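You operate a simulated robot arm through the tools that you are given. There is no shell and no other tool.

The job below is to be done with a simulated robot arm. You get a single attempt, and the scene is never put back.

Task
Put things in order on the table top. At the end: the pink packet (marked "SUGAR") stands where the grey carton stood; the grey carton stands where the black spice jar (marked "PEPPER") stood; the black spice jar stands on top of the orange can; the red shaker (marked "CHILLI") stands where the pink packet stood; the beige wooden scoop stands on top of the purple scrubber; whatever was shut is shut again. Leave all else as you found it, and nothing knocked over.

Only the result counts: the job must be done as asked and must still hold three seconds after the hand-in. Knocking over, shifting, dropping, spilling or breaking anything else fails it.

Robot
A 5-joint arm with a two-finger parallel gripper, fixed in place. Base frame: the origin is at the foot of the arm, x ahead of it, y to its left, z up; the work surface is at about z = 0. Units: mm, rad, N and s.
With the tool pointing down near the work surface it reaches from about 260 to 680 mm from the base axis. Its first joint turns from -1.152 to 1.152 rad. The tool tilts only in the upright plane through the base axis and itself; it spins freely about its own axis. Payload 2.9 kg.
The tool frame sits at the grasp point between the pads (the TCP): z along the fingers, y along the line on which they close. The tips reach 30 mm beyond it. The gripper opens to 110 mm. The fingers are 20 mm wide and 10 mm thick; the gripper's body (48 by 112 mm) begins 55 mm behind the TCP.
Orientation is told as [roll, pitch, yaw] about the base's x, y, z axes, in that order, counted from this pose: with the fingers straight down and closing along the base's y, the tool's x points along the base's -x, its y along +y and its z along -z.

Tools
- The arm moves only by the tool apply_moves. Its argument "motion" is a list of rows, each a list of 2 entries, a list of its own where there are three numbers: the shift along the base's x, y, z in mm, then the turn, a rotation vector about the base's x, y, z in degrees. In form: [[[dx, dy, dz], [rx, ry, rz]], ...]. A call has 1 to 20 rows; each row is the pose to reach, as a shift and turn from the pose commanded when the call began. "jaw" is the finger opening in mm, from 0 to 110, set as the call begins (left out, the last holds). Rows are played at 5 a second. More than 50 mm and 0.15 rad between two rows, or a gripper value outside its range, and nothing of the call is played. Where a pose cannot be reached the arm comes as near as it can. A force on the tool above 40 N (or 10 N above the force at the start of the call, whichever is more), or a blocked arm, ends the call early, and 0.2 s more pass. The fingers move at their own pace (about 108 mm/s each) and stop on an object; they squeeze with about 24 N. The grip force told is the motor's: it shows also when the fingers shut on nothing. Time passes only in rows, and 0.2 s behind the last, so rows that repeat a pose let the fingers close. The reply holds the time, the measured pose of the TCP, the force on the tool along the base axes, the opening and the grip force, in the units named above and with some noise, with the torque about the TCP (base axes, N m) and any sound that the robot's microphone picked up.
- Cameras (640 x 400 px; columns grow to the right, rows downward): "scene" is fixed at [35.6, -450.3, 601]; the picture's right is [0.77, -0.64, 0.00], its down [-0.38, -0.45, -0.81] and it looks along [0.52, 0.62, -0.59] (base axes); focal length 258 px, centre (320, 200). "wrist" rides on the gripper at [72, 17, -103] in the tool frame; the picture's right is [-0.23, 0.97, 0.00], its down [-0.76, -0.18, -0.62] and it looks along [-0.61, -0.14, 0.78] (tool axes); focal length 222 px, centre (320, 200). There is no depth. A picture from a camera that has moved, and an enlarged one, comes with that camera's place and axes in the base frame and with its lens.
- get_image(camera): a new picture of that camera. The clock stands still meanwhile.
- enlarge(camera, box): a new picture of the part [left, top, right, bottom] of that camera's present view, enlarged. The clock stands still meanwhile.
- hand_in(): hands the job in; it is judged then, once.

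Nothing tells you positions but the pictures and the camera data. Unless the task says otherwise, let go and move clear before handing in.

The tools are called after ">>>" as a command line: name --argument value ..., lists and objects as JSON in quotes. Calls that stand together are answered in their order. apply_moves: Moves the arm, as the interface text tells. Its arguments: {"type":"object","properties":{"motion":{"type":"array","items":{"type":"array"}},"jaw":{"type":"number"}},"required":["motion"]} The other tools are called the same way: get_image (camera) takes a picture; enlarge (camera, box) takes an enlarged picture of a part of a camera's view; hand_in () hands the job in.

At the start:

```text
t: 0.0
position: [443.0, 115.6, 348.3]
orientation: [0.001, 0.001, 0.001]
ft_force: [0.5, -0.6, -0.9]
moment: [-0.02, 0.02, 0.03]
grip_width: 109.8
grip_force: 0.0
```

scene: 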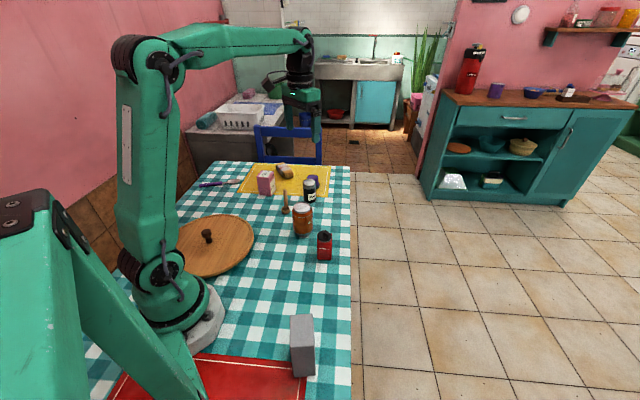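
wrist: 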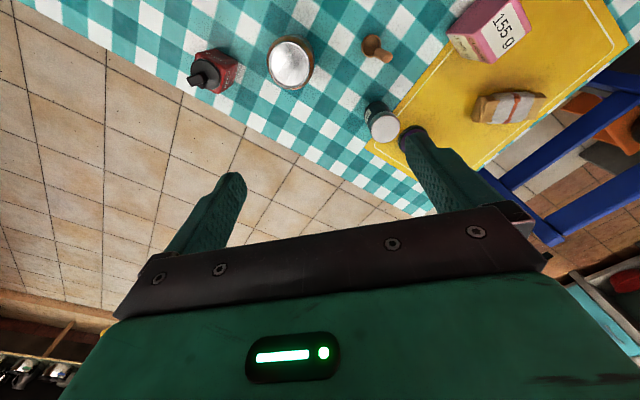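

I see a table with a checkered cloth, the grey carton near, the red shaker, orange can/jar, black jar, pink packet, scoop, and a wooden lid with a knob. I'll take enlarged views to locate each of them.

>>> enlarge --camera "scene" --box '[180, 140, 360, 260]'

>>> enlarge --camera "scene" --box '[80, 250, 380, 400]'

>>> enlarge --camera "wrist" --box '[180, 0, 640, 200]'

```text
3.33 times, centred on (270, 200) of scene
camera zoom: at [35.6, -450.3, 601.0], right [0.77, -0.64, 0.0], down [-0.38, -0.45, -0.81], along [0.52, 0.62, -0.59], focal length 859 px, centre (487, 200)
```

zoom: 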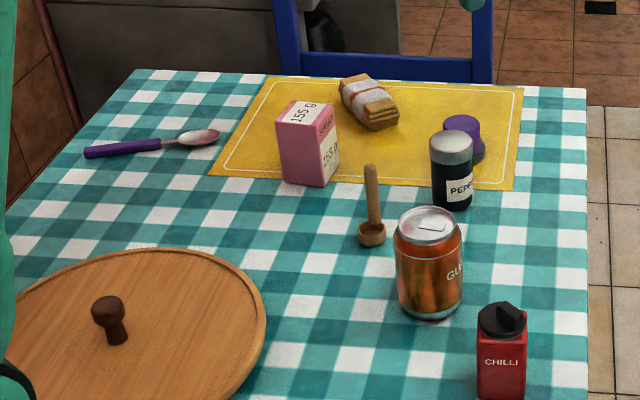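

```text
2.13 times, centred on (230, 325) of scene
camera zoom: at [35.6, -450.3, 601.0], right [0.77, -0.64, 0.0], down [-0.38, -0.45, -0.81], along [0.52, 0.62, -0.59], focal length 550 px, centre (512, -67)
```

zoom: 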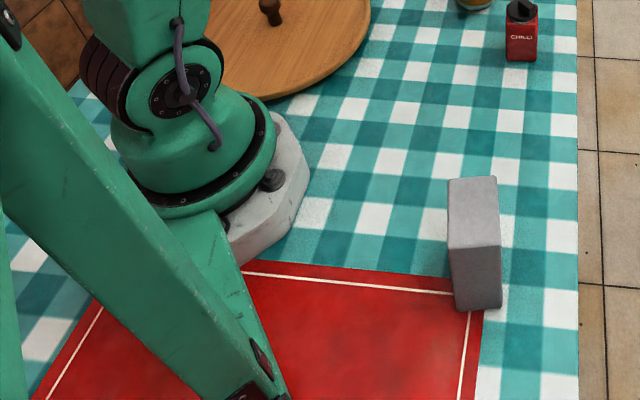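

```text
1.39 times, centred on (410, 100) of wrist
camera zoom: at [371.5, 132.4, 452.4], right [0.23, 0.97, 0.0], down [0.76, -0.18, 0.62], along [0.61, -0.14, -0.78], focal length 309 px, centre (195, 339)
```

zoom: 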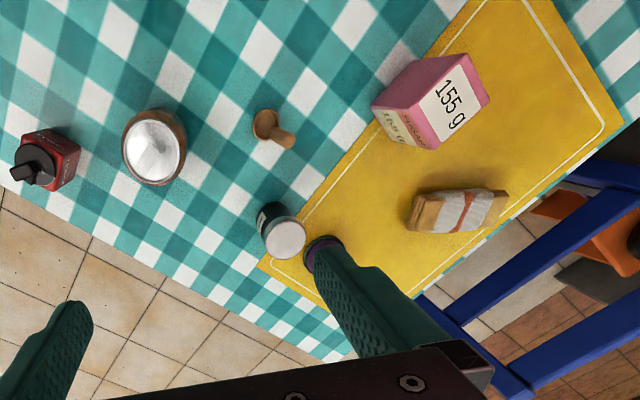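

The items sit clear of one another, apart from the purple scrubber beside the black jar. The order is jar to can, carton to the jar's spot, packet to the carton's spot, shaker to the packet's spot, then scoop onto the scrubber. First I move the wrist camera for closer looks.

>>> apply_moves --motion '[[[-11, 16, -25], [0, 0, 0]], [[-22, 32, -49], [0, 0, 0]], [[-33, 48, -73], [0, 0, 0]], [[-43, 64.4, -98], [0, 0, 0]], [[-43, 64.4, -98], [0, 0, 0]]]'

>>> get_image --camera "wrist"

>>> get_image --camera "scene"

```text
t: 1.2
position: [401.8, 179.7, 251.6]
orientation: [-0.001, 0.001, 0.001]
ft_force: [0.3, -0.5, 0.7]
moment: [-0.02, -0.03, 0.04]
grip_width: 110.1
grip_force: 0.1
```

```text
taken
camera wrist: at [329.0, 196.7, 354.2], right [0.23, 0.97, 0.0], down [0.76, -0.18, 0.62], along [0.61, -0.14, -0.78], focal length 222 px, centre (320, 200)
```

wrist: 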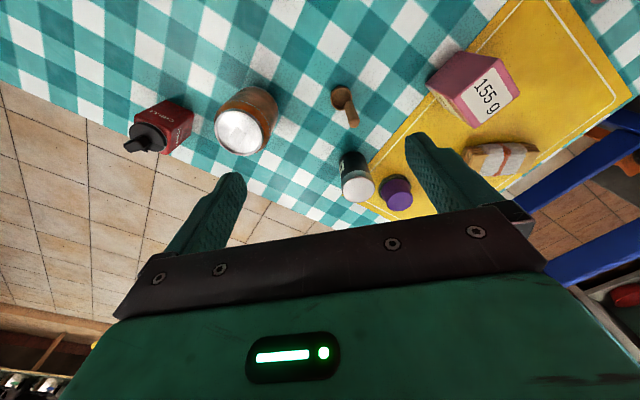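

```text
taken
```

scene: 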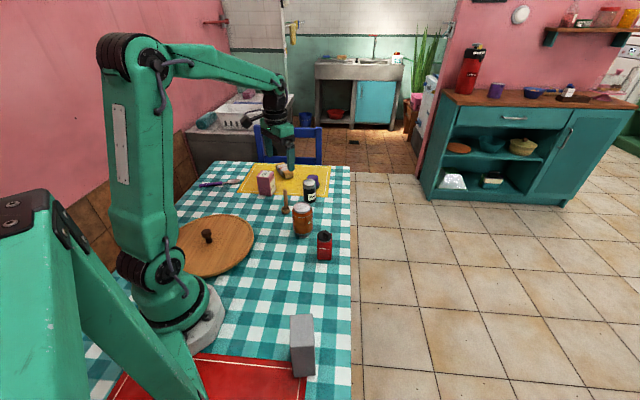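

>>> enlarge --camera "wrist" --box '[110, 60, 290, 180]'

>>> enlarge --camera "wrist" --box '[300, 60, 480, 240]'

>>> enlarge --camera "wrist" --box '[400, 20, 580, 200]'

>>> enlarge --camera "scene" --box '[270, 160, 350, 270]'

```text
3.33 times, centred on (200, 120) of wrist
camera zoom: at [329.0, 196.7, 354.2], right [0.23, 0.97, 0.0], down [0.76, -0.18, 0.62], along [0.61, -0.14, -0.78], focal length 740 px, centre (720, 467)
```

zoom: 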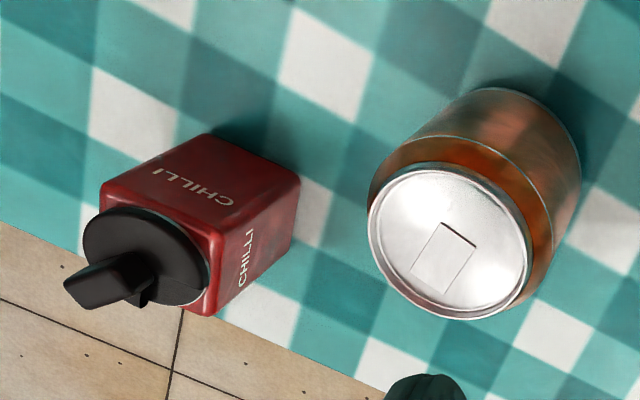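

```text
2.22 times, centred on (390, 150) of wrist
camera zoom: at [329.0, 196.7, 354.2], right [0.23, 0.97, 0.0], down [0.76, -0.18, 0.62], along [0.61, -0.14, -0.78], focal length 494 px, centre (164, 311)
```

zoom: 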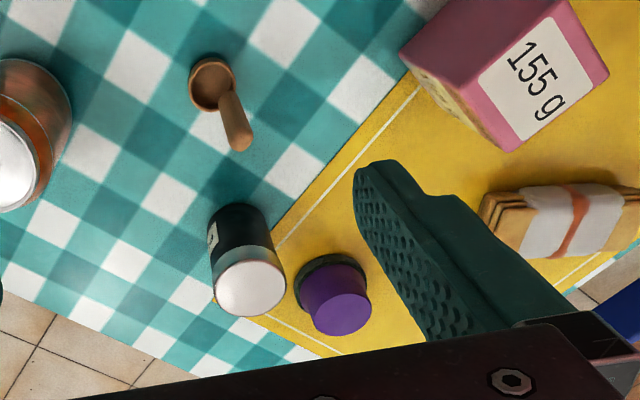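

```text
2.22 times, centred on (490, 110) of wrist
camera zoom: at [329.0, 196.7, 354.2], right [0.23, 0.97, 0.0], down [0.76, -0.18, 0.62], along [0.61, -0.14, -0.78], focal length 494 px, centre (-58, 400)
```

zoom: 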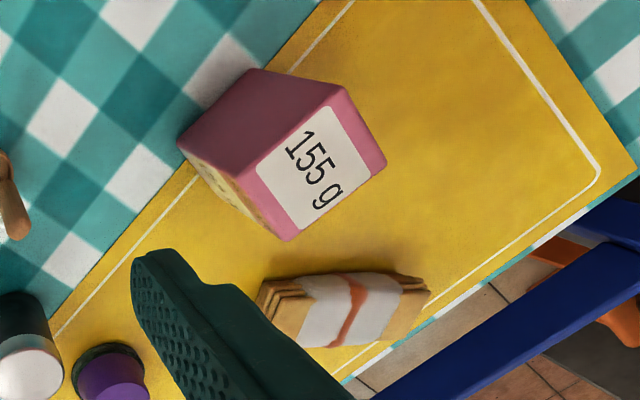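

```text
3.64 times, centred on (310, 215) of scene
camera zoom: at [35.6, -450.3, 601.0], right [0.77, -0.64, 0.0], down [-0.38, -0.45, -0.81], along [0.52, 0.62, -0.59], focal length 937 px, centre (356, 146)
```

zoom: 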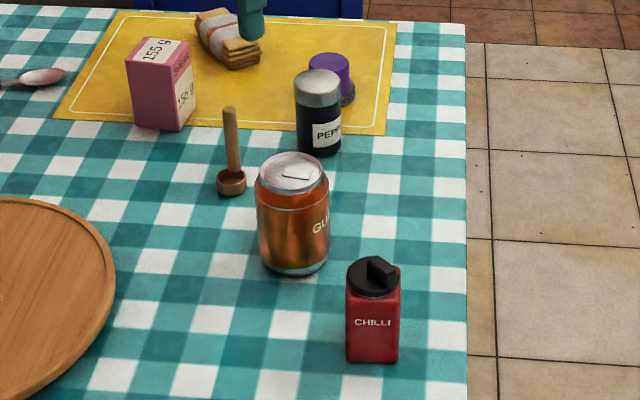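

The jar is about at (530, 208), the can at (405, 81), the packet at (434, 367), the scoop handle at (430, 214) and the scrubber at (594, 279). A green structure stands at the lower left near the carton, so I'll look at it before going there.

>>> enlarge --camera "scene" --box '[0, 180, 330, 400]'

>>> enlarge --camera "scene" --box '[230, 280, 360, 400]'

```text
1.82 times, centred on (165, 290) of scene
camera zoom: at [35.6, -450.3, 601.0], right [0.77, -0.64, 0.0], down [-0.38, -0.45, -0.81], along [0.52, 0.62, -0.59], focal length 468 px, centre (602, 36)
```

zoom: 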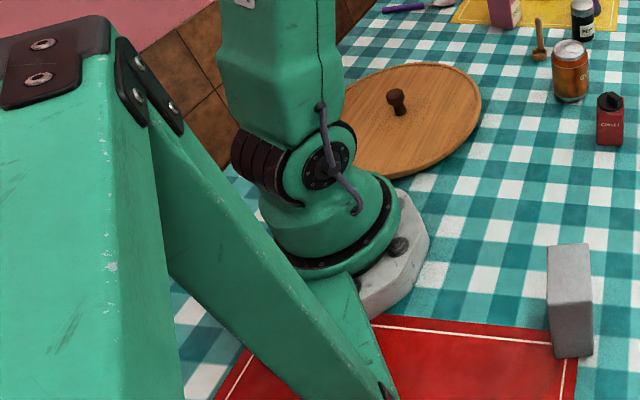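

```text
3.33 times, centred on (295, 340) of scene
camera zoom: at [35.6, -450.3, 601.0], right [0.77, -0.64, 0.0], down [-0.38, -0.45, -0.81], along [0.52, 0.62, -0.59], focal length 859 px, centre (403, -267)
```

zoom: 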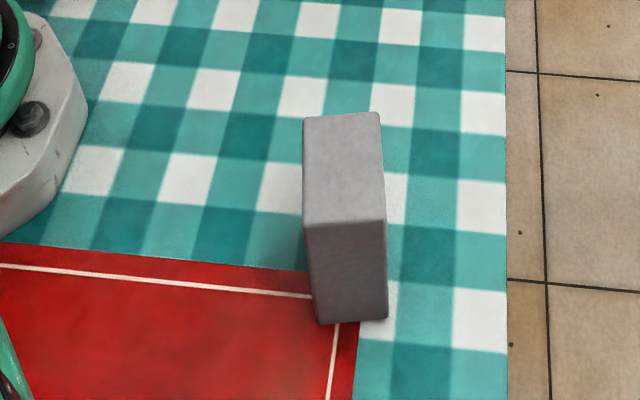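

The green structure seems to be a fixed frame behind and to the right of the base, clear of the carton. Next I hover over the black jar to refine its position.

>>> apply_moves --motion '[[[32, 7, -20], [0, 0, 0]], [[65, 14, -45], [0, 0, 0]], [[98, 21, -70], [0, 0, 0]], [[130, 28, -95], [0, 0, 0]], [[130, 28, -95], [0, 0, 0]]]' --jaw 80

>>> get_image --camera "wrist"

>>> enlarge --camera "scene" --box '[250, 110, 350, 220]'

```text
t: 2.4
position: [531.6, 208.0, 154.8]
orientation: [0.001, -0.001, 0.001]
ft_force: [0.7, 0.2, -0.2]
moment: [0.0, -0.02, -0.01]
grip_width: 80.0
grip_force: 0.0
```

```text
taken
camera wrist: at [459.3, 224.8, 259.1], right [0.23, 0.97, 0.0], down [0.76, -0.18, 0.62], along [0.61, -0.14, -0.78], focal length 222 px, centre (320, 200)
```

wrist: 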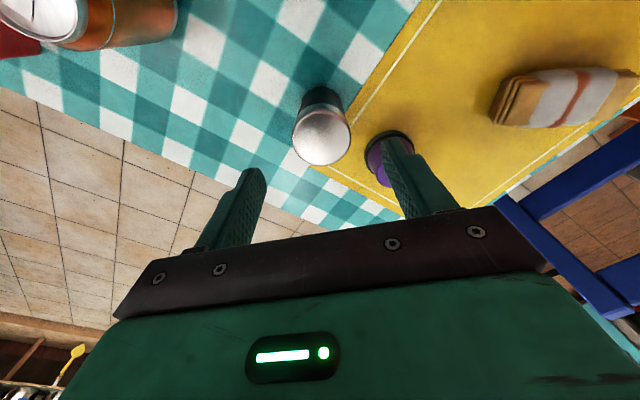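

```text
3.64 times, centred on (300, 165) of scene
camera zoom: at [35.6, -450.3, 601.0], right [0.77, -0.64, 0.0], down [-0.38, -0.45, -0.81], along [0.52, 0.62, -0.59], focal length 937 px, centre (393, 327)
```

zoom: 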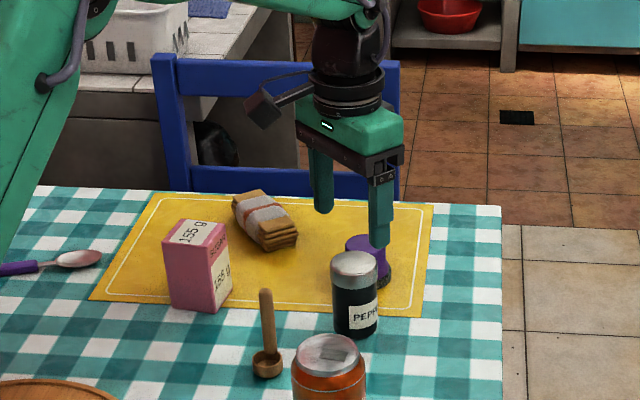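

>>> enlarge --camera "wrist" --box '[260, 70, 440, 190]'

```text
3.33 times, centred on (350, 130) of wrist
camera zoom: at [459.3, 224.8, 259.1], right [0.23, 0.97, 0.0], down [0.76, -0.18, 0.62], along [0.61, -0.14, -0.78], focal length 740 px, centre (220, 433)
```

zoom: 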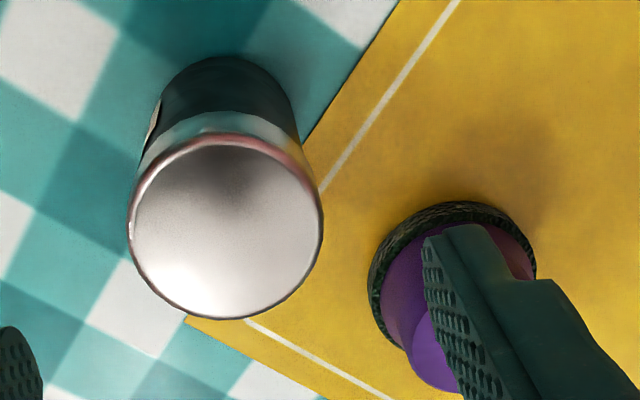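

The jar centres at about (532, 209), directly under the tool. I'll descend to grip its body.

>>> apply_moves --motion '[[[0.5, 1, -25], [0, 0, 0]], [[0.5, 1, -50], [0, 0, 0]], [[0.5, 1, -75], [0, 0, 0]], [[0.5, 1, -95], [0, 0, 0]], [[0.5, 1, -105], [0, 0, 0]], [[0.5, 1, -105], [0, 0, 0]]]'

>>> get_image --camera "wrist"

```text
t: 3.8
position: [531.6, 208.7, 50.3]
orientation: [0.0, -0.001, 0.001]
ft_force: [0.4, -0.1, 0.3]
moment: [-0.01, 0.02, -0.01]
grip_width: 79.9
grip_force: 0.0
```

```text
taken
camera wrist: at [458.7, 225.8, 153.8], right [0.23, 0.97, 0.0], down [0.76, -0.18, 0.62], along [0.61, -0.14, -0.78], focal length 222 px, centre (320, 200)
```

wrist: 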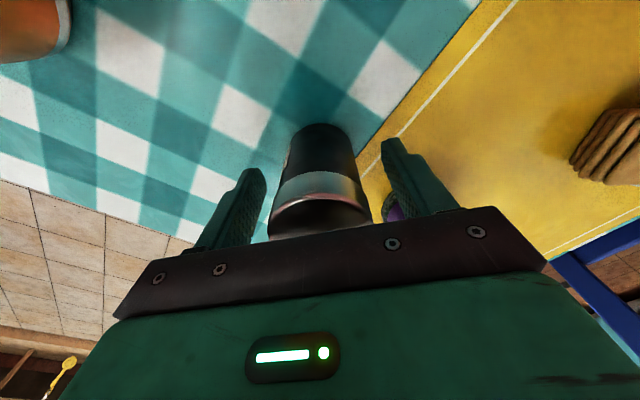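

The jar sits between the fingers. I close on it.

>>> apply_moves --motion '[[[0, 0, 0], [0, 0, 0]], [[0, 0, 0], [0, 0, 0]], [[0, 0, 0], [0, 0, 0]]]' --jaw 30

>>> get_image --camera "wrist"

```text
t: 4.6
position: [531.7, 209.3, 50.7]
orientation: [-0.001, -0.002, 0.002]
ft_force: [-0.4, 1.2, -0.4]
moment: [0.01, 0.02, 0.01]
grip_width: 49.5
grip_force: 23.6
```

```text
taken
camera wrist: at [458.7, 225.7, 154.0], right [0.23, 0.97, 0.0], down [0.76, -0.18, 0.62], along [0.61, -0.14, -0.78], focal length 222 px, centre (320, 200)
```

wrist: 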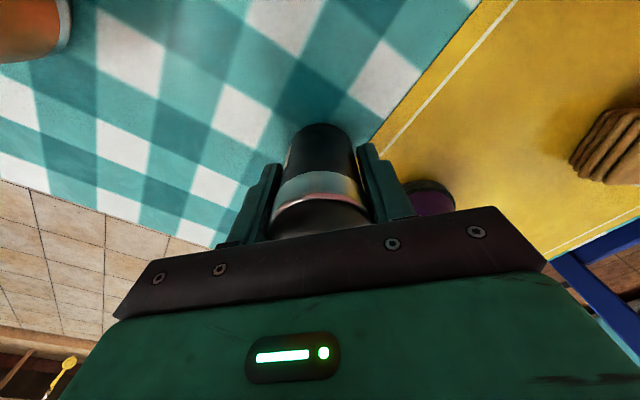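

The jar is held at 49.5 mm. I lift it and move to a viewpoint beside the can.

>>> apply_moves --motion '[[[0, 0, 10], [0, 0, 0]], [[0, 0, 35], [0, 0, 0]], [[0, 0, 70], [0, 0, 0]], [[0, 0, 105], [0, 0, 0]], [[0, 0, 130], [0, 0, 0]], [[-10, -16, 140], [0, 0, 0]], [[-30, -45, 140], [0, 0, 0]], [[-52, -76, 140], [0, 0, 0]], [[-72, -106, 140], [0, 0, 0]], [[-84, -124, 140], [0, 0, 0]], [[-87, -128, 140], [0, 0, 0]], [[-87, -128, 140], [0, 0, 0]]]'

>>> get_image --camera "wrist"

>>> enlarge --camera "wrist" --box '[230, 0, 410, 180]'

>>> enlarge --camera "scene" --box '[250, 140, 350, 260]'

```text
t: 7.2
position: [443.4, 80.1, 189.5]
orientation: [0.0, 0.0, -0.001]
ft_force: [-0.6, 0.4, -1.6]
moment: [-0.01, -0.04, 0.0]
grip_width: 49.4
grip_force: 23.5
```

```text
taken
camera wrist: at [371.6, 97.5, 294.4], right [0.23, 0.97, 0.0], down [0.76, -0.18, 0.62], along [0.61, -0.14, -0.78], focal length 222 px, centre (320, 200)
```

wrist: 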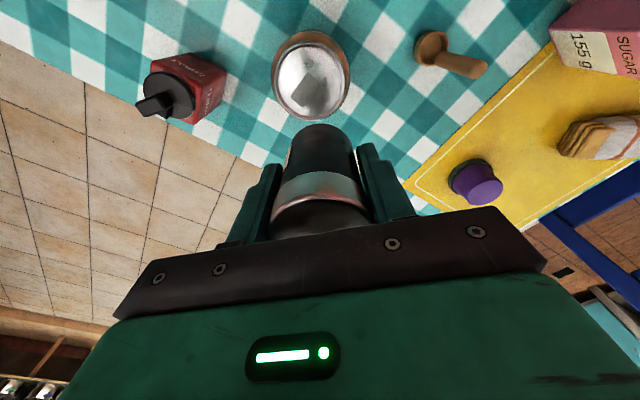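

```text
2.22 times, centred on (320, 90) of wrist
camera zoom: at [371.6, 97.5, 294.4], right [0.23, 0.97, 0.0], down [0.76, -0.18, 0.62], along [0.61, -0.14, -0.78], focal length 494 px, centre (320, 444)
```

zoom: 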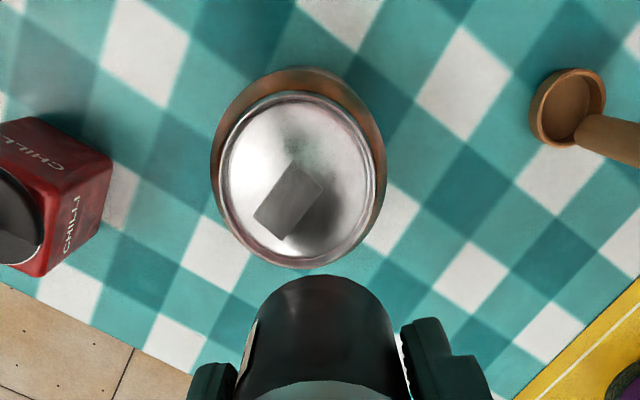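

```text
3.33 times, centred on (300, 200) of scene
camera zoom: at [35.6, -450.3, 601.0], right [0.77, -0.64, 0.0], down [-0.38, -0.45, -0.81], along [0.52, 0.62, -0.59], focal length 859 px, centre (387, 200)
```

zoom: 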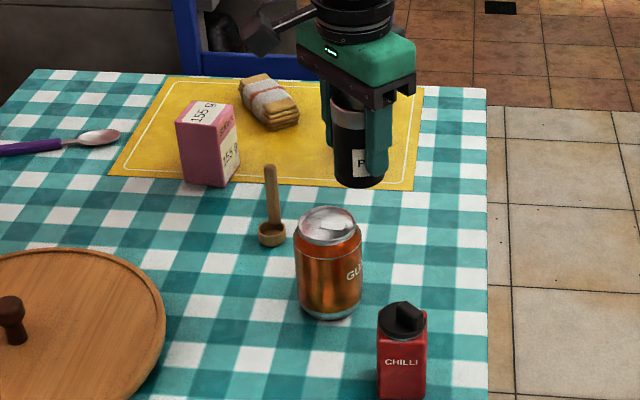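

The can lid centres at about (404, 82) with its top near z = 101. I bring the jar above it and check the alignment.

>>> apply_moves --motion '[[[-10, 0.3, 0], [0, 0, 0]], [[-22, 0.6, 0], [0, 0, 0]], [[-34, 1, -5], [0, 0, 0]], [[-40, 1.2, -15], [0, 0, 0]], [[-40, 1.2, -22], [0, 0, 0]], [[-40, 1.2, -28], [0, 0, 0]], [[-40, 1.2, -28], [0, 0, 0]]]'

>>> enlarge --camera "wrist" --box '[230, 60, 410, 200]'

>>> enlarge --camera "scene" --box '[260, 150, 360, 250]'

```text
t: 8.8
position: [404.6, 82.0, 162.2]
orientation: [0.0, 0.0, -0.001]
ft_force: [0.7, 0.2, -1.7]
moment: [0.01, 0.02, 0.04]
grip_width: 49.1
grip_force: 23.7
```

```text
2.86 times, centred on (320, 130) of wrist
camera zoom: at [331.9, 99.0, 265.9], right [0.23, 0.97, 0.0], down [0.76, -0.18, 0.62], along [0.61, -0.14, -0.78], focal length 635 px, centre (320, 400)
```

zoom: 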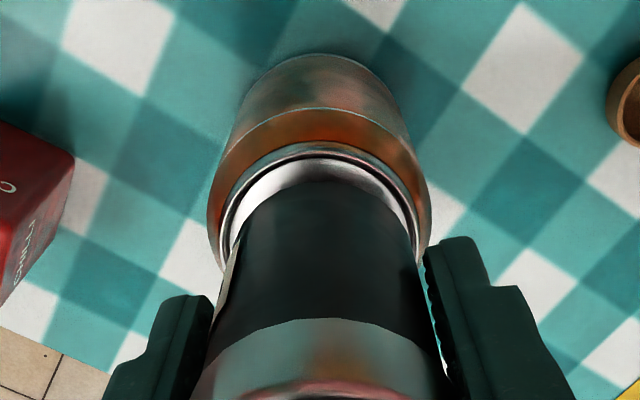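

```text
4.00 times, centred on (310, 200) of scene
camera zoom: at [35.6, -450.3, 601.0], right [0.77, -0.64, 0.0], down [-0.38, -0.45, -0.81], along [0.52, 0.62, -0.59], focal length 1030 px, centre (360, 200)
```

zoom: 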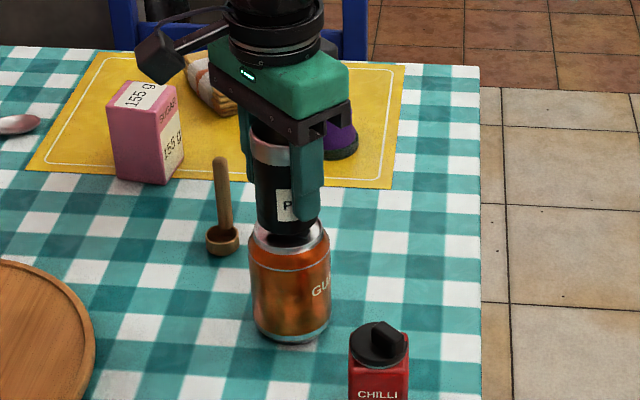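

The jar is centred over the can lid. I lower in small steps and watch the force.

>>> apply_moves --motion '[[[0, 0, -2], [0, 0, 0]], [[0, 0, -4], [0, 0, 0]], [[0, 0, -6], [0, 0, 0]], [[0, 0, -6], [0, 0, 0]]]'

>>> enlarge --camera "scene" --box '[280, 180, 340, 240]'

```text
t: 9.8
position: [404.1, 82.6, 156.6]
orientation: [0.001, -0.001, 0.0]
ft_force: [0.5, 0.9, -0.9]
moment: [-0.01, -0.02, 0.03]
grip_width: 49.3
grip_force: 24.4
```

```text
6.67 times, centred on (310, 210) of scene
camera zoom: at [35.6, -450.3, 601.0], right [0.77, -0.64, 0.0], down [-0.38, -0.45, -0.81], along [0.52, 0.62, -0.59], focal length 1718 px, centre (387, 133)
```

zoom: 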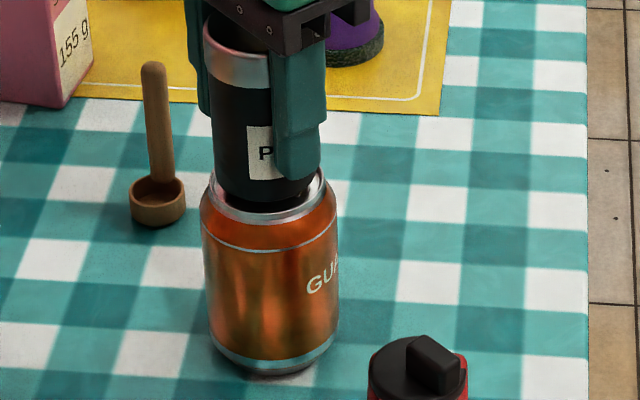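

There is no contact yet, so I lower a little more.

>>> apply_moves --motion '[[[0, 0, -1], [0, 0, 0]], [[0, 0, -2], [0, 0, 0]], [[0, 0, -3], [0, 0, 0]], [[0, 0, -3], [0, 0, 0]]]'

>>> enlarge --camera "scene" --box '[280, 180, 340, 240]'

>>> enlarge --camera "wrist" --box '[270, 80, 370, 160]'

```text
t: 10.8
position: [404.5, 81.9, 155.4]
orientation: [-0.001, -0.004, 0.0]
ft_force: [-1.8, -0.8, 18.0]
moment: [-0.11, 0.15, 0.03]
grip_width: 49.5
grip_force: 24.1
```

```text
6.67 times, centred on (310, 210) of scene
camera zoom: at [35.5, -450.3, 601.0], right [0.77, -0.64, 0.0], down [-0.38, -0.45, -0.81], along [0.52, 0.62, -0.59], focal length 1718 px, centre (387, 133)
```

zoom: 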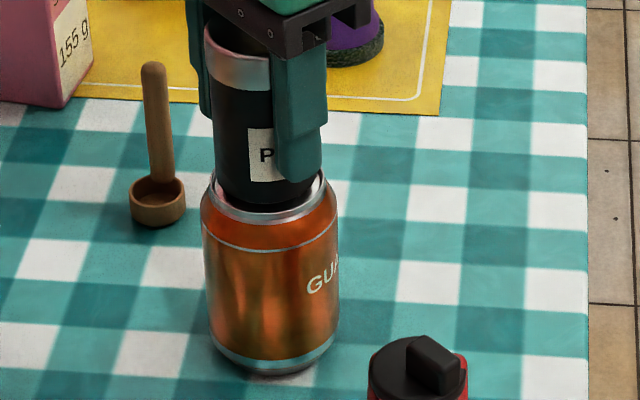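

```text
5.00 times, centred on (320, 120) of wrist
camera zoom: at [332.0, 99.2, 258.0], right [0.23, 0.97, 0.0], down [0.76, -0.18, 0.63], along [0.61, -0.14, -0.78], focal length 1111 px, centre (320, 600)
```

zoom: 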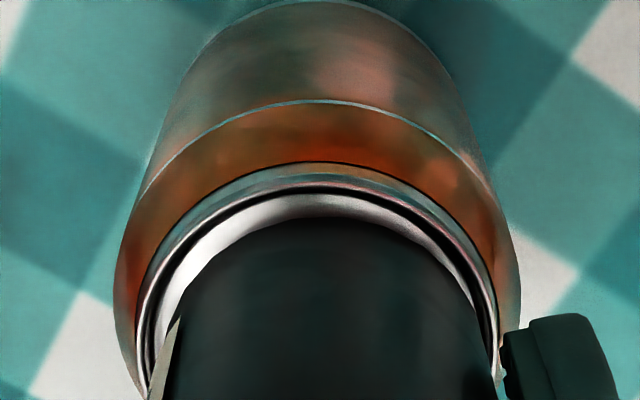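

The jar has landed, with 18 N showing. I relieve the pressure, then open the fingers.

>>> apply_moves --motion '[[[0, 0, 0.8], [0, 0, 0]], [[0, 0, 1.2], [0, 0, 0]], [[0, 0, 1.2], [0, 0, 0]]]'

```text
t: 11.6
position: [404.2, 82.3, 155.0]
orientation: [-0.001, 0.0, 0.0]
ft_force: [0.9, 1.2, 8.5]
moment: [0.05, -0.14, 0.04]
grip_width: 49.5
grip_force: 24.1
```

>>> apply_moves --motion '[[[0, 0, 0.5], [0, 0, 0]], [[0, 0, 0.5], [0, 0, 0]]]'

```text
t: 12.2
position: [404.0, 81.7, 155.0]
orientation: [0.001, 0.001, 0.0]
ft_force: [1.2, 0.3, 1.6]
moment: [0.04, -0.14, 0.01]
grip_width: 49.3
grip_force: 23.9
```

The load is now nearly neutral, so I open the fingers.

>>> apply_moves --motion '[[[0, 0, 0], [0, 0, 0]], [[0, 0, 0], [0, 0, 0]], [[0, 0, 0], [0, 0, 0]]]' --jaw 80

>>> enlarge --camera "scene" --box '[280, 180, 340, 240]'

>>> enlarge --camera "wrist" --box '[240, 80, 400, 220]'

```text
t: 13.0
position: [405.3, 83.0, 155.0]
orientation: [-0.001, -0.001, 0.0]
ft_force: [-0.3, -0.3, 0.0]
moment: [0.0, 0.03, -0.02]
grip_width: 79.9
grip_force: 0.0
```

```text
6.67 times, centred on (310, 210) of scene
camera zoom: at [35.6, -450.3, 601.0], right [0.77, -0.64, 0.0], down [-0.38, -0.45, -0.81], along [0.52, 0.62, -0.59], focal length 1718 px, centre (387, 133)
```

zoom: 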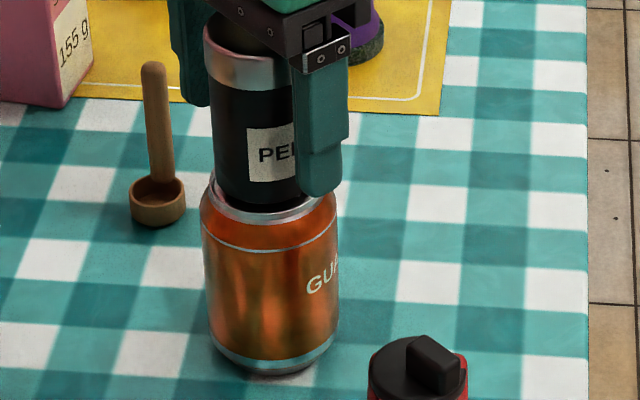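

```text
2.86 times, centred on (320, 150) of wrist
camera zoom: at [332.0, 99.1, 259.0], right [0.23, 0.97, 0.0], down [0.76, -0.18, 0.62], along [0.61, -0.14, -0.78], focal length 635 px, centre (320, 343)
```

zoom: 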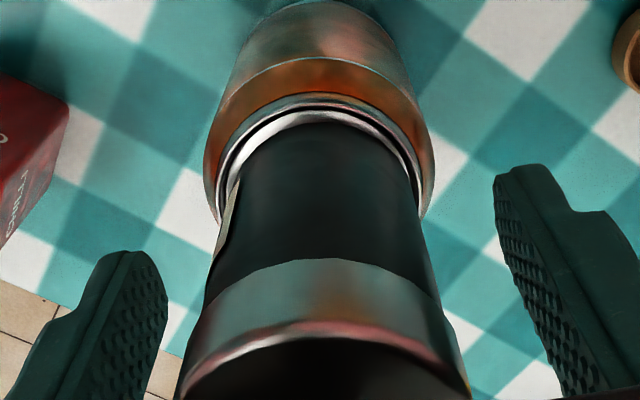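

The jar stands steady on the can. I rise straight up, then swing round to hover above the grey carton, estimated at (164, -243), about 42 × 60 mm and 127 mm tall.

>>> apply_moves --motion '[[[0, 0, 15], [0, 0, 0]], [[0, 0, 40], [0, 0, 0]], [[0, 0, 70], [0, 0, 0]], [[0, 0, 100], [0, 0, 0]], [[0, -25, 110], [0, 0, 4]], [[0, -65, 110], [0, 0, 12]], [[-5, -105, 110], [0, 0, 20]], [[-20, -145, 110], [0, 0, 28]], [[-45, -185, 110], [0, 0, 36]], [[-75, -220, 110], [0, 0, 43]], [[-110, -250, 110], [0, 0, 49]], [[-150, -275, 110], [0, 0, 55.7]], [[-190, -300, 105], [0, 0, 55.7]], [[-220, -315, 95], [0, 0, 55.7]], [[-239.5, -325.2, 85], [0, 0, 55.7]], [[-239.5, -325.2, 85], [0, 0, 55.7]]]'

>>> get_image --camera "wrist"

>>> get_image --camera "scene"

```text
t: 16.4
position: [164.3, -242.9, 239.5]
orientation: [0.002, 0.001, 0.972]
ft_force: [0.2, -0.3, 0.6]
moment: [0.01, 0.0, -0.01]
grip_width: 80.0
grip_force: 0.1
```

```text
taken
camera wrist: at [109.8, -293.4, 344.4], right [-0.68, 0.74, 0.0], down [0.58, 0.53, 0.62], along [0.46, 0.42, -0.78], focal length 222 px, centre (320, 200)
```

wrist: 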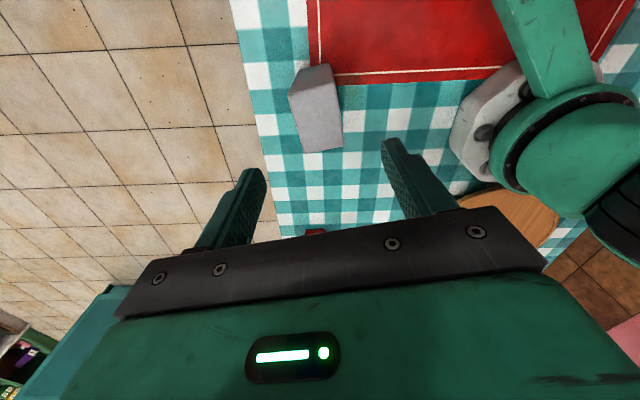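

```text
taken
```

scene: 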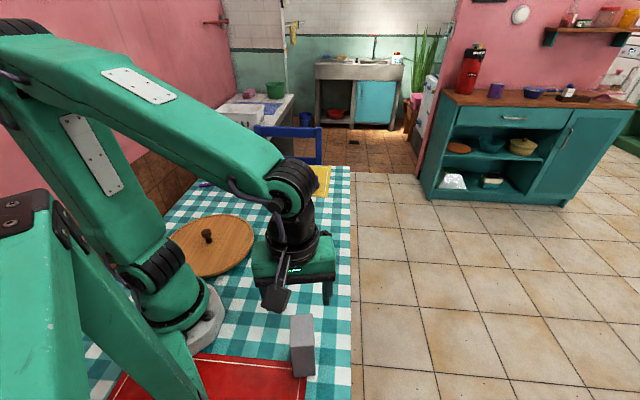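

>>> enlarge --camera "wrist" --box '[250, 30, 390, 170]'

```text
2.86 times, centred on (320, 100) of wrist
camera zoom: at [109.8, -293.4, 344.4], right [-0.68, 0.74, 0.0], down [0.58, 0.53, 0.62], along [0.46, 0.42, -0.78], focal length 635 px, centre (320, 486)
```

zoom: 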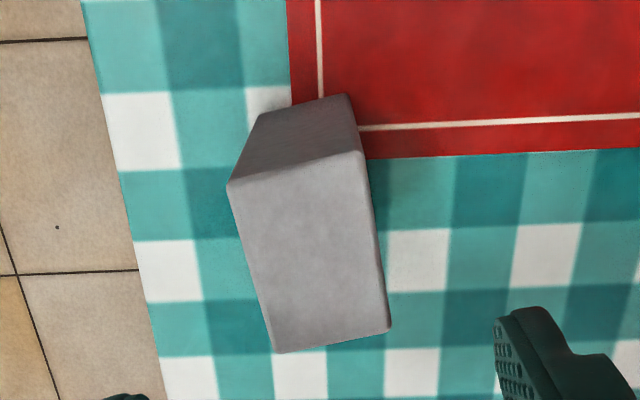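

The carton centres at (166, -244), with its short side on the finger line. I descend to grip its upper half.

>>> apply_moves --motion '[[[1, -0.7, -30], [0, 0, 0]], [[2, -1.4, -60], [0, 0, 0]], [[2, -1.4, -90], [0, 0, 0]], [[2, -1.4, -120], [0, 0, 0]], [[2, -1.4, -142], [0, 0, 0]], [[2, -1.4, -155], [0, 0, 0]], [[2, -1.4, -155], [0, 0, 0]]]'

>>> get_image --camera "wrist"

>>> get_image --camera "scene"

```text
t: 18.0
position: [165.6, -242.9, 86.0]
orientation: [-0.001, 0.0, 0.971]
ft_force: [0.1, -0.6, 0.1]
moment: [0.01, -0.03, 0.01]
grip_width: 80.2
grip_force: 0.0
```

```text
taken
camera wrist: at [112.2, -294.8, 188.9], right [-0.68, 0.74, 0.0], down [0.58, 0.53, 0.62], along [0.46, 0.42, -0.78], focal length 222 px, centre (320, 200)
```

wrist: 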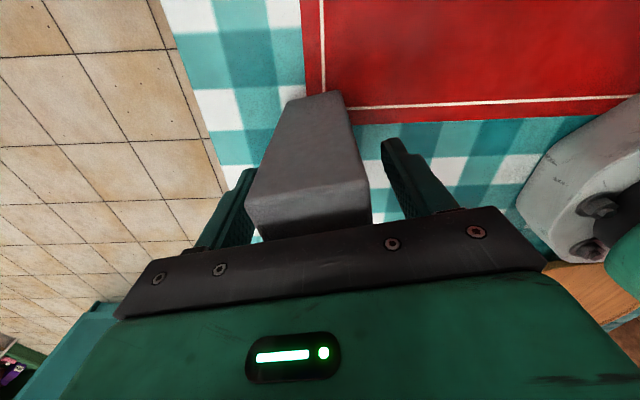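

```text
taken
```

scene: 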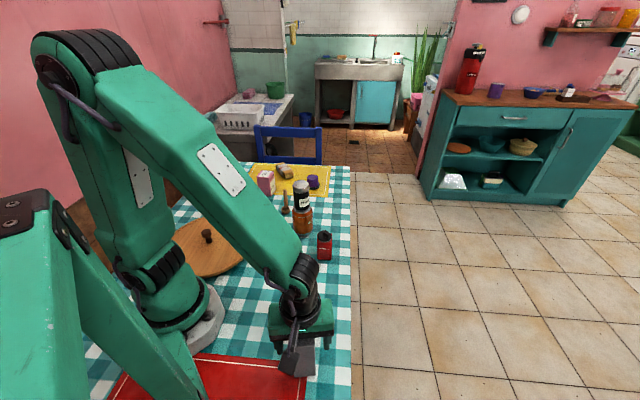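

>>> apply_moves --motion '[[[0, 0, 0], [0, 0, 0]], [[0, 0, 0], [0, 0, 0]], [[0, 0, 0], [0, 0, 0]]]' --jaw 25

>>> get_image --camera "wrist"

```text
t: 18.8
position: [166.7, -244.4, 86.1]
orientation: [0.001, 0.001, 0.972]
ft_force: [-0.4, 0.0, -1.1]
moment: [-0.02, -0.03, -0.02]
grip_width: 44.2
grip_force: 24.4
```

```text
taken
camera wrist: at [112.2, -294.8, 189.2], right [-0.68, 0.74, 0.0], down [0.58, 0.53, 0.62], along [0.46, 0.42, -0.78], focal length 222 px, centre (320, 200)
```

wrist: 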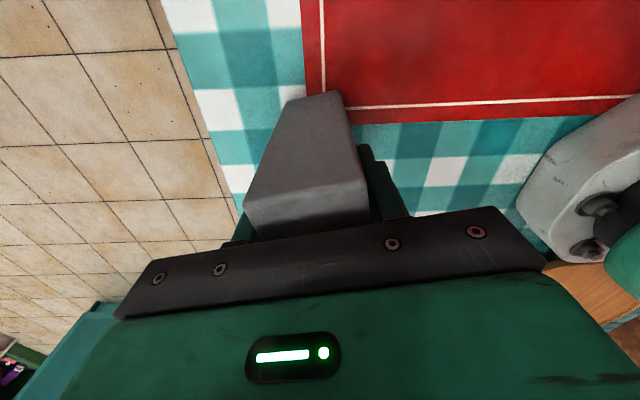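

The carton is held at 44.2 mm. I lift it and carry it round the outer side, well clear of the jar-on-can stack, toward the jar's old spot at (532, 209).

>>> apply_moves --motion '[[[0, 0, 12], [0, 0, 0]], [[0, 0, 40], [0, 0, 0]], [[0, 0, 75], [0, 0, 0]], [[0, 0, 110], [0, 0, 0]], [[5, 0, 135], [0, 0, 0]], [[29, 2.4, 135], [0, 0, 0]], [[69, 9.4, 135], [0, 0, 0]], [[109, 22.4, 135], [0, 0, 0]], [[149, 39.4, 135], [0, 0, 0]], [[189, 62.4, 135], [0, 0, 0]], [[226, 89.4, 135], [0, 0, 0]], [[261, 121.4, 135], [0, 0, 0]], [[289, 156.4, 135], [0, 0, 0]], [[314, 194.4, 135], [0, 0, 0]], [[334, 234.4, 135], [0, 0, 0]], [[349, 274.4, 135], [0, 0, 0]], [[361, 314.4, 135], [0, 0, 0]], [[366, 340, 135], [0, 0, 0]], [[368, 354.4, 135], [0, 0, 0]], [[368, 354.4, 135], [0, 0, 0]]]'

>>> get_image --camera "wrist"

>>> get_image --camera "scene"

```text
t: 23.0
position: [534.8, 110.7, 220.3]
orientation: [0.001, 0.0, 0.972]
ft_force: [-0.3, 0.2, -0.9]
moment: [0.02, -0.03, -0.02]
grip_width: 44.2
grip_force: 24.4
```

```text
taken
camera wrist: at [480.4, 59.7, 324.4], right [-0.68, 0.74, 0.0], down [0.58, 0.53, 0.62], along [0.46, 0.42, -0.78], focal length 222 px, centre (320, 200)
```

wrist: 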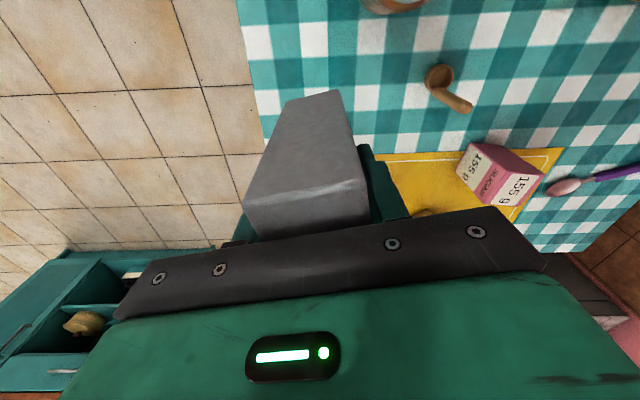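

```text
taken
```

scene: 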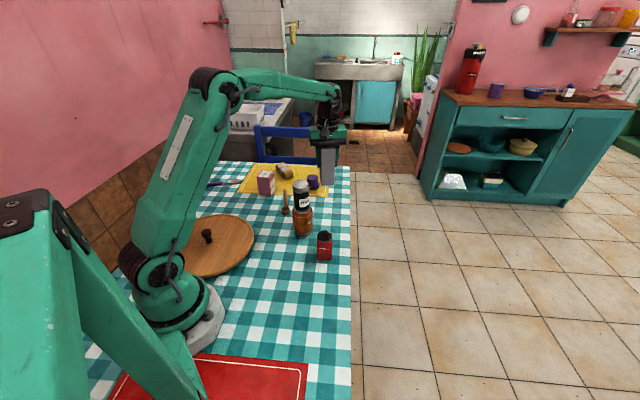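

Next I move over the jar's old spot and lower to just above the table.

>>> apply_moves --motion '[[[0, 15, 0], [0, 0, 0]], [[-1, 45, 0], [0, 0, 0]], [[-2, 78, 0], [0, 0, 0]], [[-2, 95, 0], [0, 0, 0]], [[-2, 99, -10], [0, 0, 0]], [[-2, 99, -35], [0, 0, 0]], [[-2, 99, -65], [0, 0, 0]], [[-2, 99, -95], [0, 0, 0]], [[-2, 99, -118], [0, 0, 0]], [[-2, 99, -128], [0, 0, 0]], [[-2, 99, -130], [0, 0, 0]], [[-2, 99, -130], [0, 0, 0]]]'

>>> get_image --camera "wrist"

>>> enlarge --camera "scene" --box '[250, 120, 360, 220]'

```text
t: 25.6
position: [532.0, 208.7, 90.7]
orientation: [0.003, -0.001, 0.973]
ft_force: [-0.1, 0.5, -0.1]
moment: [0.03, 0.03, -0.03]
grip_width: 44.4
grip_force: 24.7
```

```text
taken
camera wrist: at [477.9, 158.7, 194.0], right [-0.68, 0.74, 0.0], down [0.58, 0.53, 0.62], along [0.46, 0.42, -0.78], focal length 222 px, centre (320, 200)
```

wrist: 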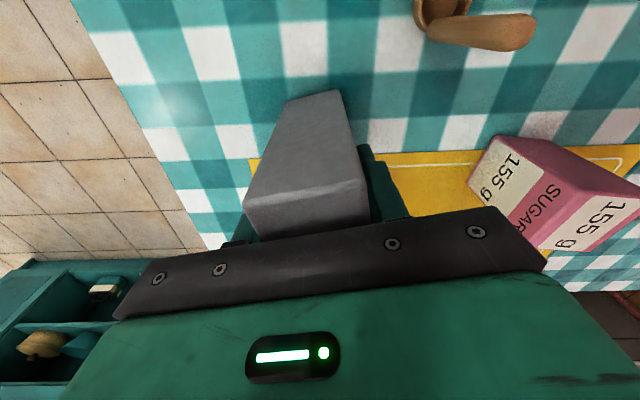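

```text
4.00 times, centred on (305, 170) of scene
camera zoom: at [35.6, -450.3, 601.0], right [0.77, -0.64, 0.0], down [-0.38, -0.45, -0.81], along [0.52, 0.62, -0.59], focal length 1030 px, centre (380, 320)
```

zoom: 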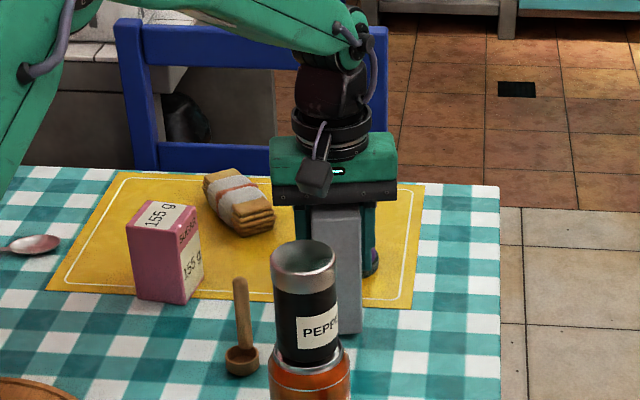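

I lower the last few millimetres to touch down.

>>> apply_moves --motion '[[[0, 0, -1.5], [0, 0, 0]], [[0, 0, -3], [0, 0, 0]], [[0, 0, -4], [0, 0, 0]], [[0, 0, -4.5], [0, 0, 0]], [[0, 0, -4.5], [0, 0, 0]]]'

```text
t: 26.8
position: [532.5, 210.4, 86.7]
orientation: [-0.001, 0.0, 0.973]
ft_force: [0.2, -0.6, 0.1]
moment: [-0.01, 0.02, 0.01]
grip_width: 44.1
grip_force: 23.9
```

>>> apply_moves --motion '[[[0, 0, -0.4], [0, 0, 0]], [[0, 0, -0.8], [0, 0, 0]], [[0, 0, -0.8], [0, 0, 0]]]'

```text
t: 27.6
position: [532.7, 209.0, 85.0]
orientation: [0.001, -0.002, 0.971]
ft_force: [0.7, -0.1, 0.1]
moment: [0.0, 0.01, -0.01]
grip_width: 44.1
grip_force: 23.6
```

>>> apply_moves --motion '[[[0, 0, -0.4], [0, 0, 0]], [[0, 0, -0.8], [0, 0, 0]], [[0, 0, -0.8], [0, 0, 0]]]'

```text
t: 28.4
position: [533.3, 209.4, 85.6]
orientation: [-0.001, -0.001, 0.972]
ft_force: [-1.4, 0.7, 6.0]
moment: [0.01, 0.16, 0.01]
grip_width: 44.3
grip_force: 23.9
```

The carton has touched down. I release it and check.

>>> apply_moves --motion '[[[0, 0, 0.3], [0, 0, 0]], [[0, 0, 0.3], [0, 0, 0]], [[0, 0, 0.3], [0, 0, 0]]]' --jaw 80

>>> get_image --camera "wrist"

```text
t: 29.2
position: [532.4, 209.3, 85.0]
orientation: [0.002, 0.001, 0.972]
ft_force: [-1.4, -0.3, -0.2]
moment: [0.02, 0.01, 0.0]
grip_width: 80.1
grip_force: 0.1
```

```text
taken
camera wrist: at [478.2, 158.7, 188.4], right [-0.68, 0.74, 0.0], down [0.58, 0.53, 0.62], along [0.46, 0.42, -0.78], focal length 222 px, centre (320, 200)
```

wrist: 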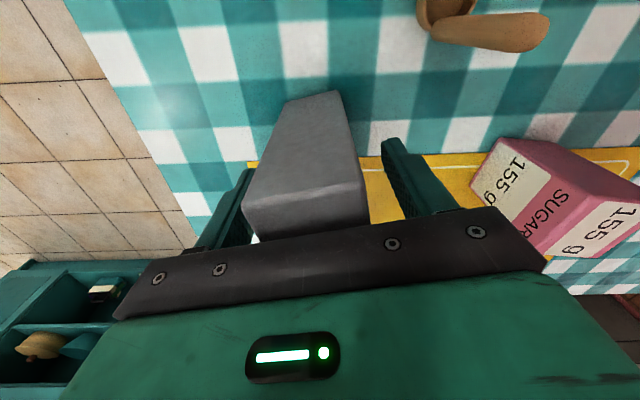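

The carton stands at the jar's old spot. I rise and hover over the pink packet.

>>> apply_moves --motion '[[[0, 0, 12], [0, 0, 0]], [[0, 0, 40], [0, 0, 0]], [[0, 0, 75], [0, 0, 0]], [[0, 0, 100], [0, 0, 0]], [[-10, 16, 106], [0, 0, -5]], [[-32, 50, 106], [0, 0, -11]], [[-54, 85, 106], [0, 0, -17]], [[-76, 120, 106], [0, 0, -22]], [[-92, 148, 106], [0, 0, -25.7]], [[-98, 158, 106], [0, 0, -25.7]], [[-98, 158, 106], [0, 0, -25.7]]]' --jaw 90

>>> get_image --camera "wrist"

>>> enlarge --camera "scene" --box '[230, 130, 360, 260]'

```text
t: 31.6
position: [434.7, 366.3, 190.5]
orientation: [0.0, -0.001, 0.523]
ft_force: [-0.1, 0.5, -0.3]
moment: [0.0, 0.01, 0.03]
grip_width: 90.2
grip_force: 0.0
```

```text
taken
camera wrist: at [363.4, 345.6, 293.6], right [-0.29, 0.96, 0.0], down [0.75, 0.23, 0.62], along [0.6, 0.18, -0.78], focal length 222 px, centre (320, 200)
```

wrist: 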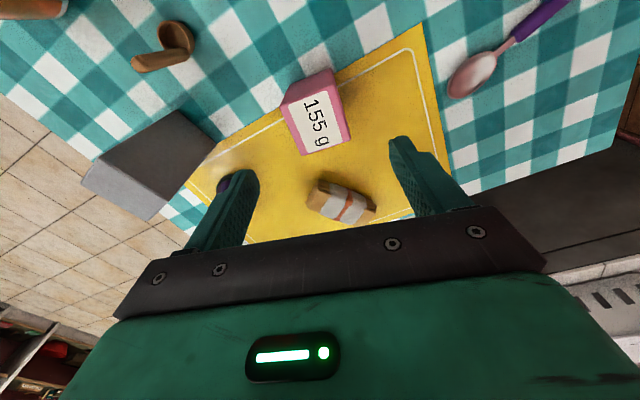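

```text
3.08 times, centred on (295, 195) of scene
camera zoom: at [35.6, -450.3, 601.0], right [0.77, -0.64, 0.0], down [-0.38, -0.45, -0.81], along [0.52, 0.62, -0.59], focal length 793 px, centre (397, 215)
```

zoom: 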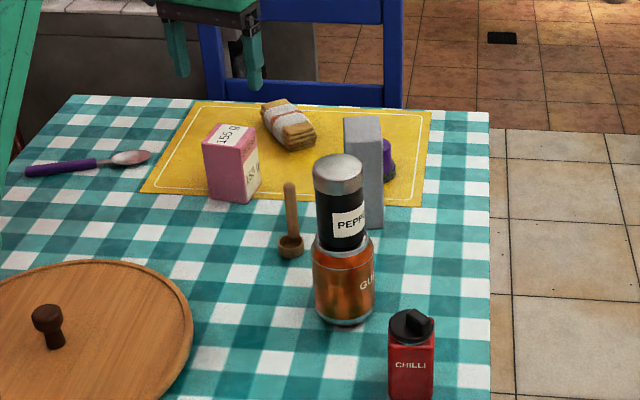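

>>> enlarge --camera "wrist" --box '[250, 50, 390, 180]'

```text
3.08 times, centred on (320, 115) of wrist
camera zoom: at [363.4, 345.6, 293.6], right [-0.29, 0.96, 0.0], down [0.75, 0.23, 0.62], along [0.6, 0.18, -0.78], focal length 684 px, centre (320, 462)
```

zoom: 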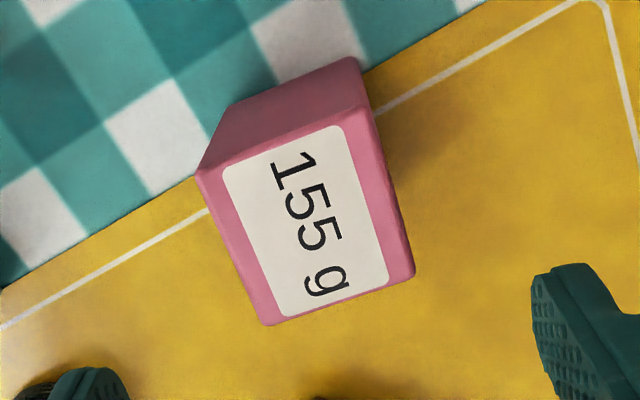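

The packet is a 51 mm square, 87 mm tall, centred at (434, 364) and turned about 36°. I align and descend.

>>> apply_moves --motion '[[[0, -2.9, -10], [0, 0, 6.4]], [[0, -2.9, -35], [0, 0, 6.4]], [[0, -2.9, -65], [0, 0, 6.4]], [[0, -2.9, -95], [0, 0, 6.4]], [[0, -2.9, -120], [0, 0, 6.4]], [[0, -2.9, -137], [0, 0, 6.4]], [[0, -2.9, -142], [0, 0, 6.4]], [[0, -2.9, -142], [0, 0, 6.4]]]'

>>> get_image --camera "wrist"

```text
t: 33.4
position: [434.9, 363.6, 46.8]
orientation: [0.002, 0.001, 0.636]
ft_force: [0.1, -0.4, -0.4]
moment: [-0.01, -0.01, -0.01]
grip_width: 89.9
grip_force: 0.0
```

```text
taken
camera wrist: at [366.8, 334.8, 151.2], right [-0.4, 0.92, 0.0], down [0.72, 0.31, 0.62], along [0.57, 0.25, -0.78], focal length 222 px, centre (320, 200)
```

wrist: 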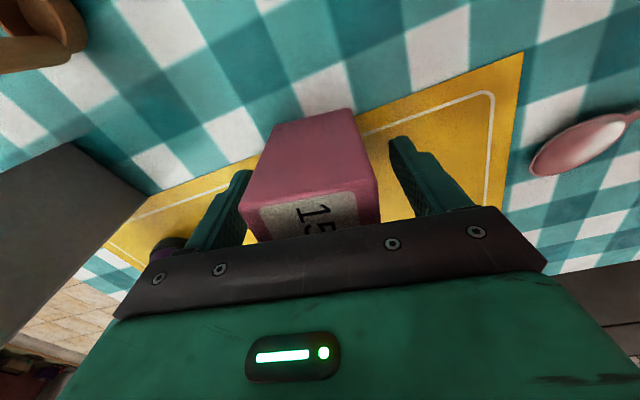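

>>> apply_moves --motion '[[[0, 0, 0], [0, 0, 0]], [[0, 0, 0], [0, 0, 0]], [[0, 0, 0], [0, 0, 0]]]' --jaw 30

>>> get_image --camera "wrist"

```text
t: 34.2
position: [434.6, 364.6, 47.0]
orientation: [0.0, 0.0, 0.636]
ft_force: [0.9, 1.1, 0.2]
moment: [0.0, -0.01, -0.01]
grip_width: 53.8
grip_force: 24.2
```

```text
taken
camera wrist: at [366.8, 334.8, 151.4], right [-0.4, 0.92, 0.0], down [0.72, 0.31, 0.62], along [0.57, 0.25, -0.78], focal length 222 px, centre (320, 200)
```

wrist: 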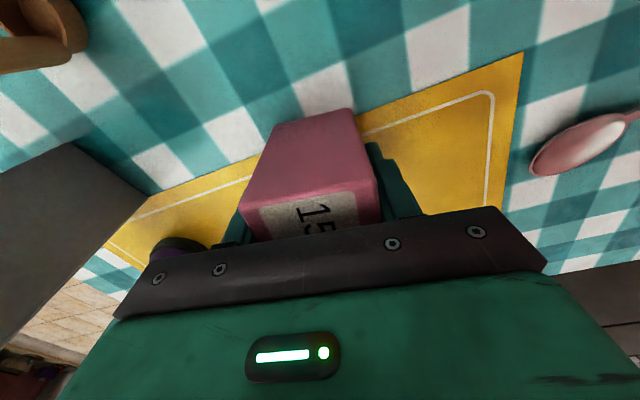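

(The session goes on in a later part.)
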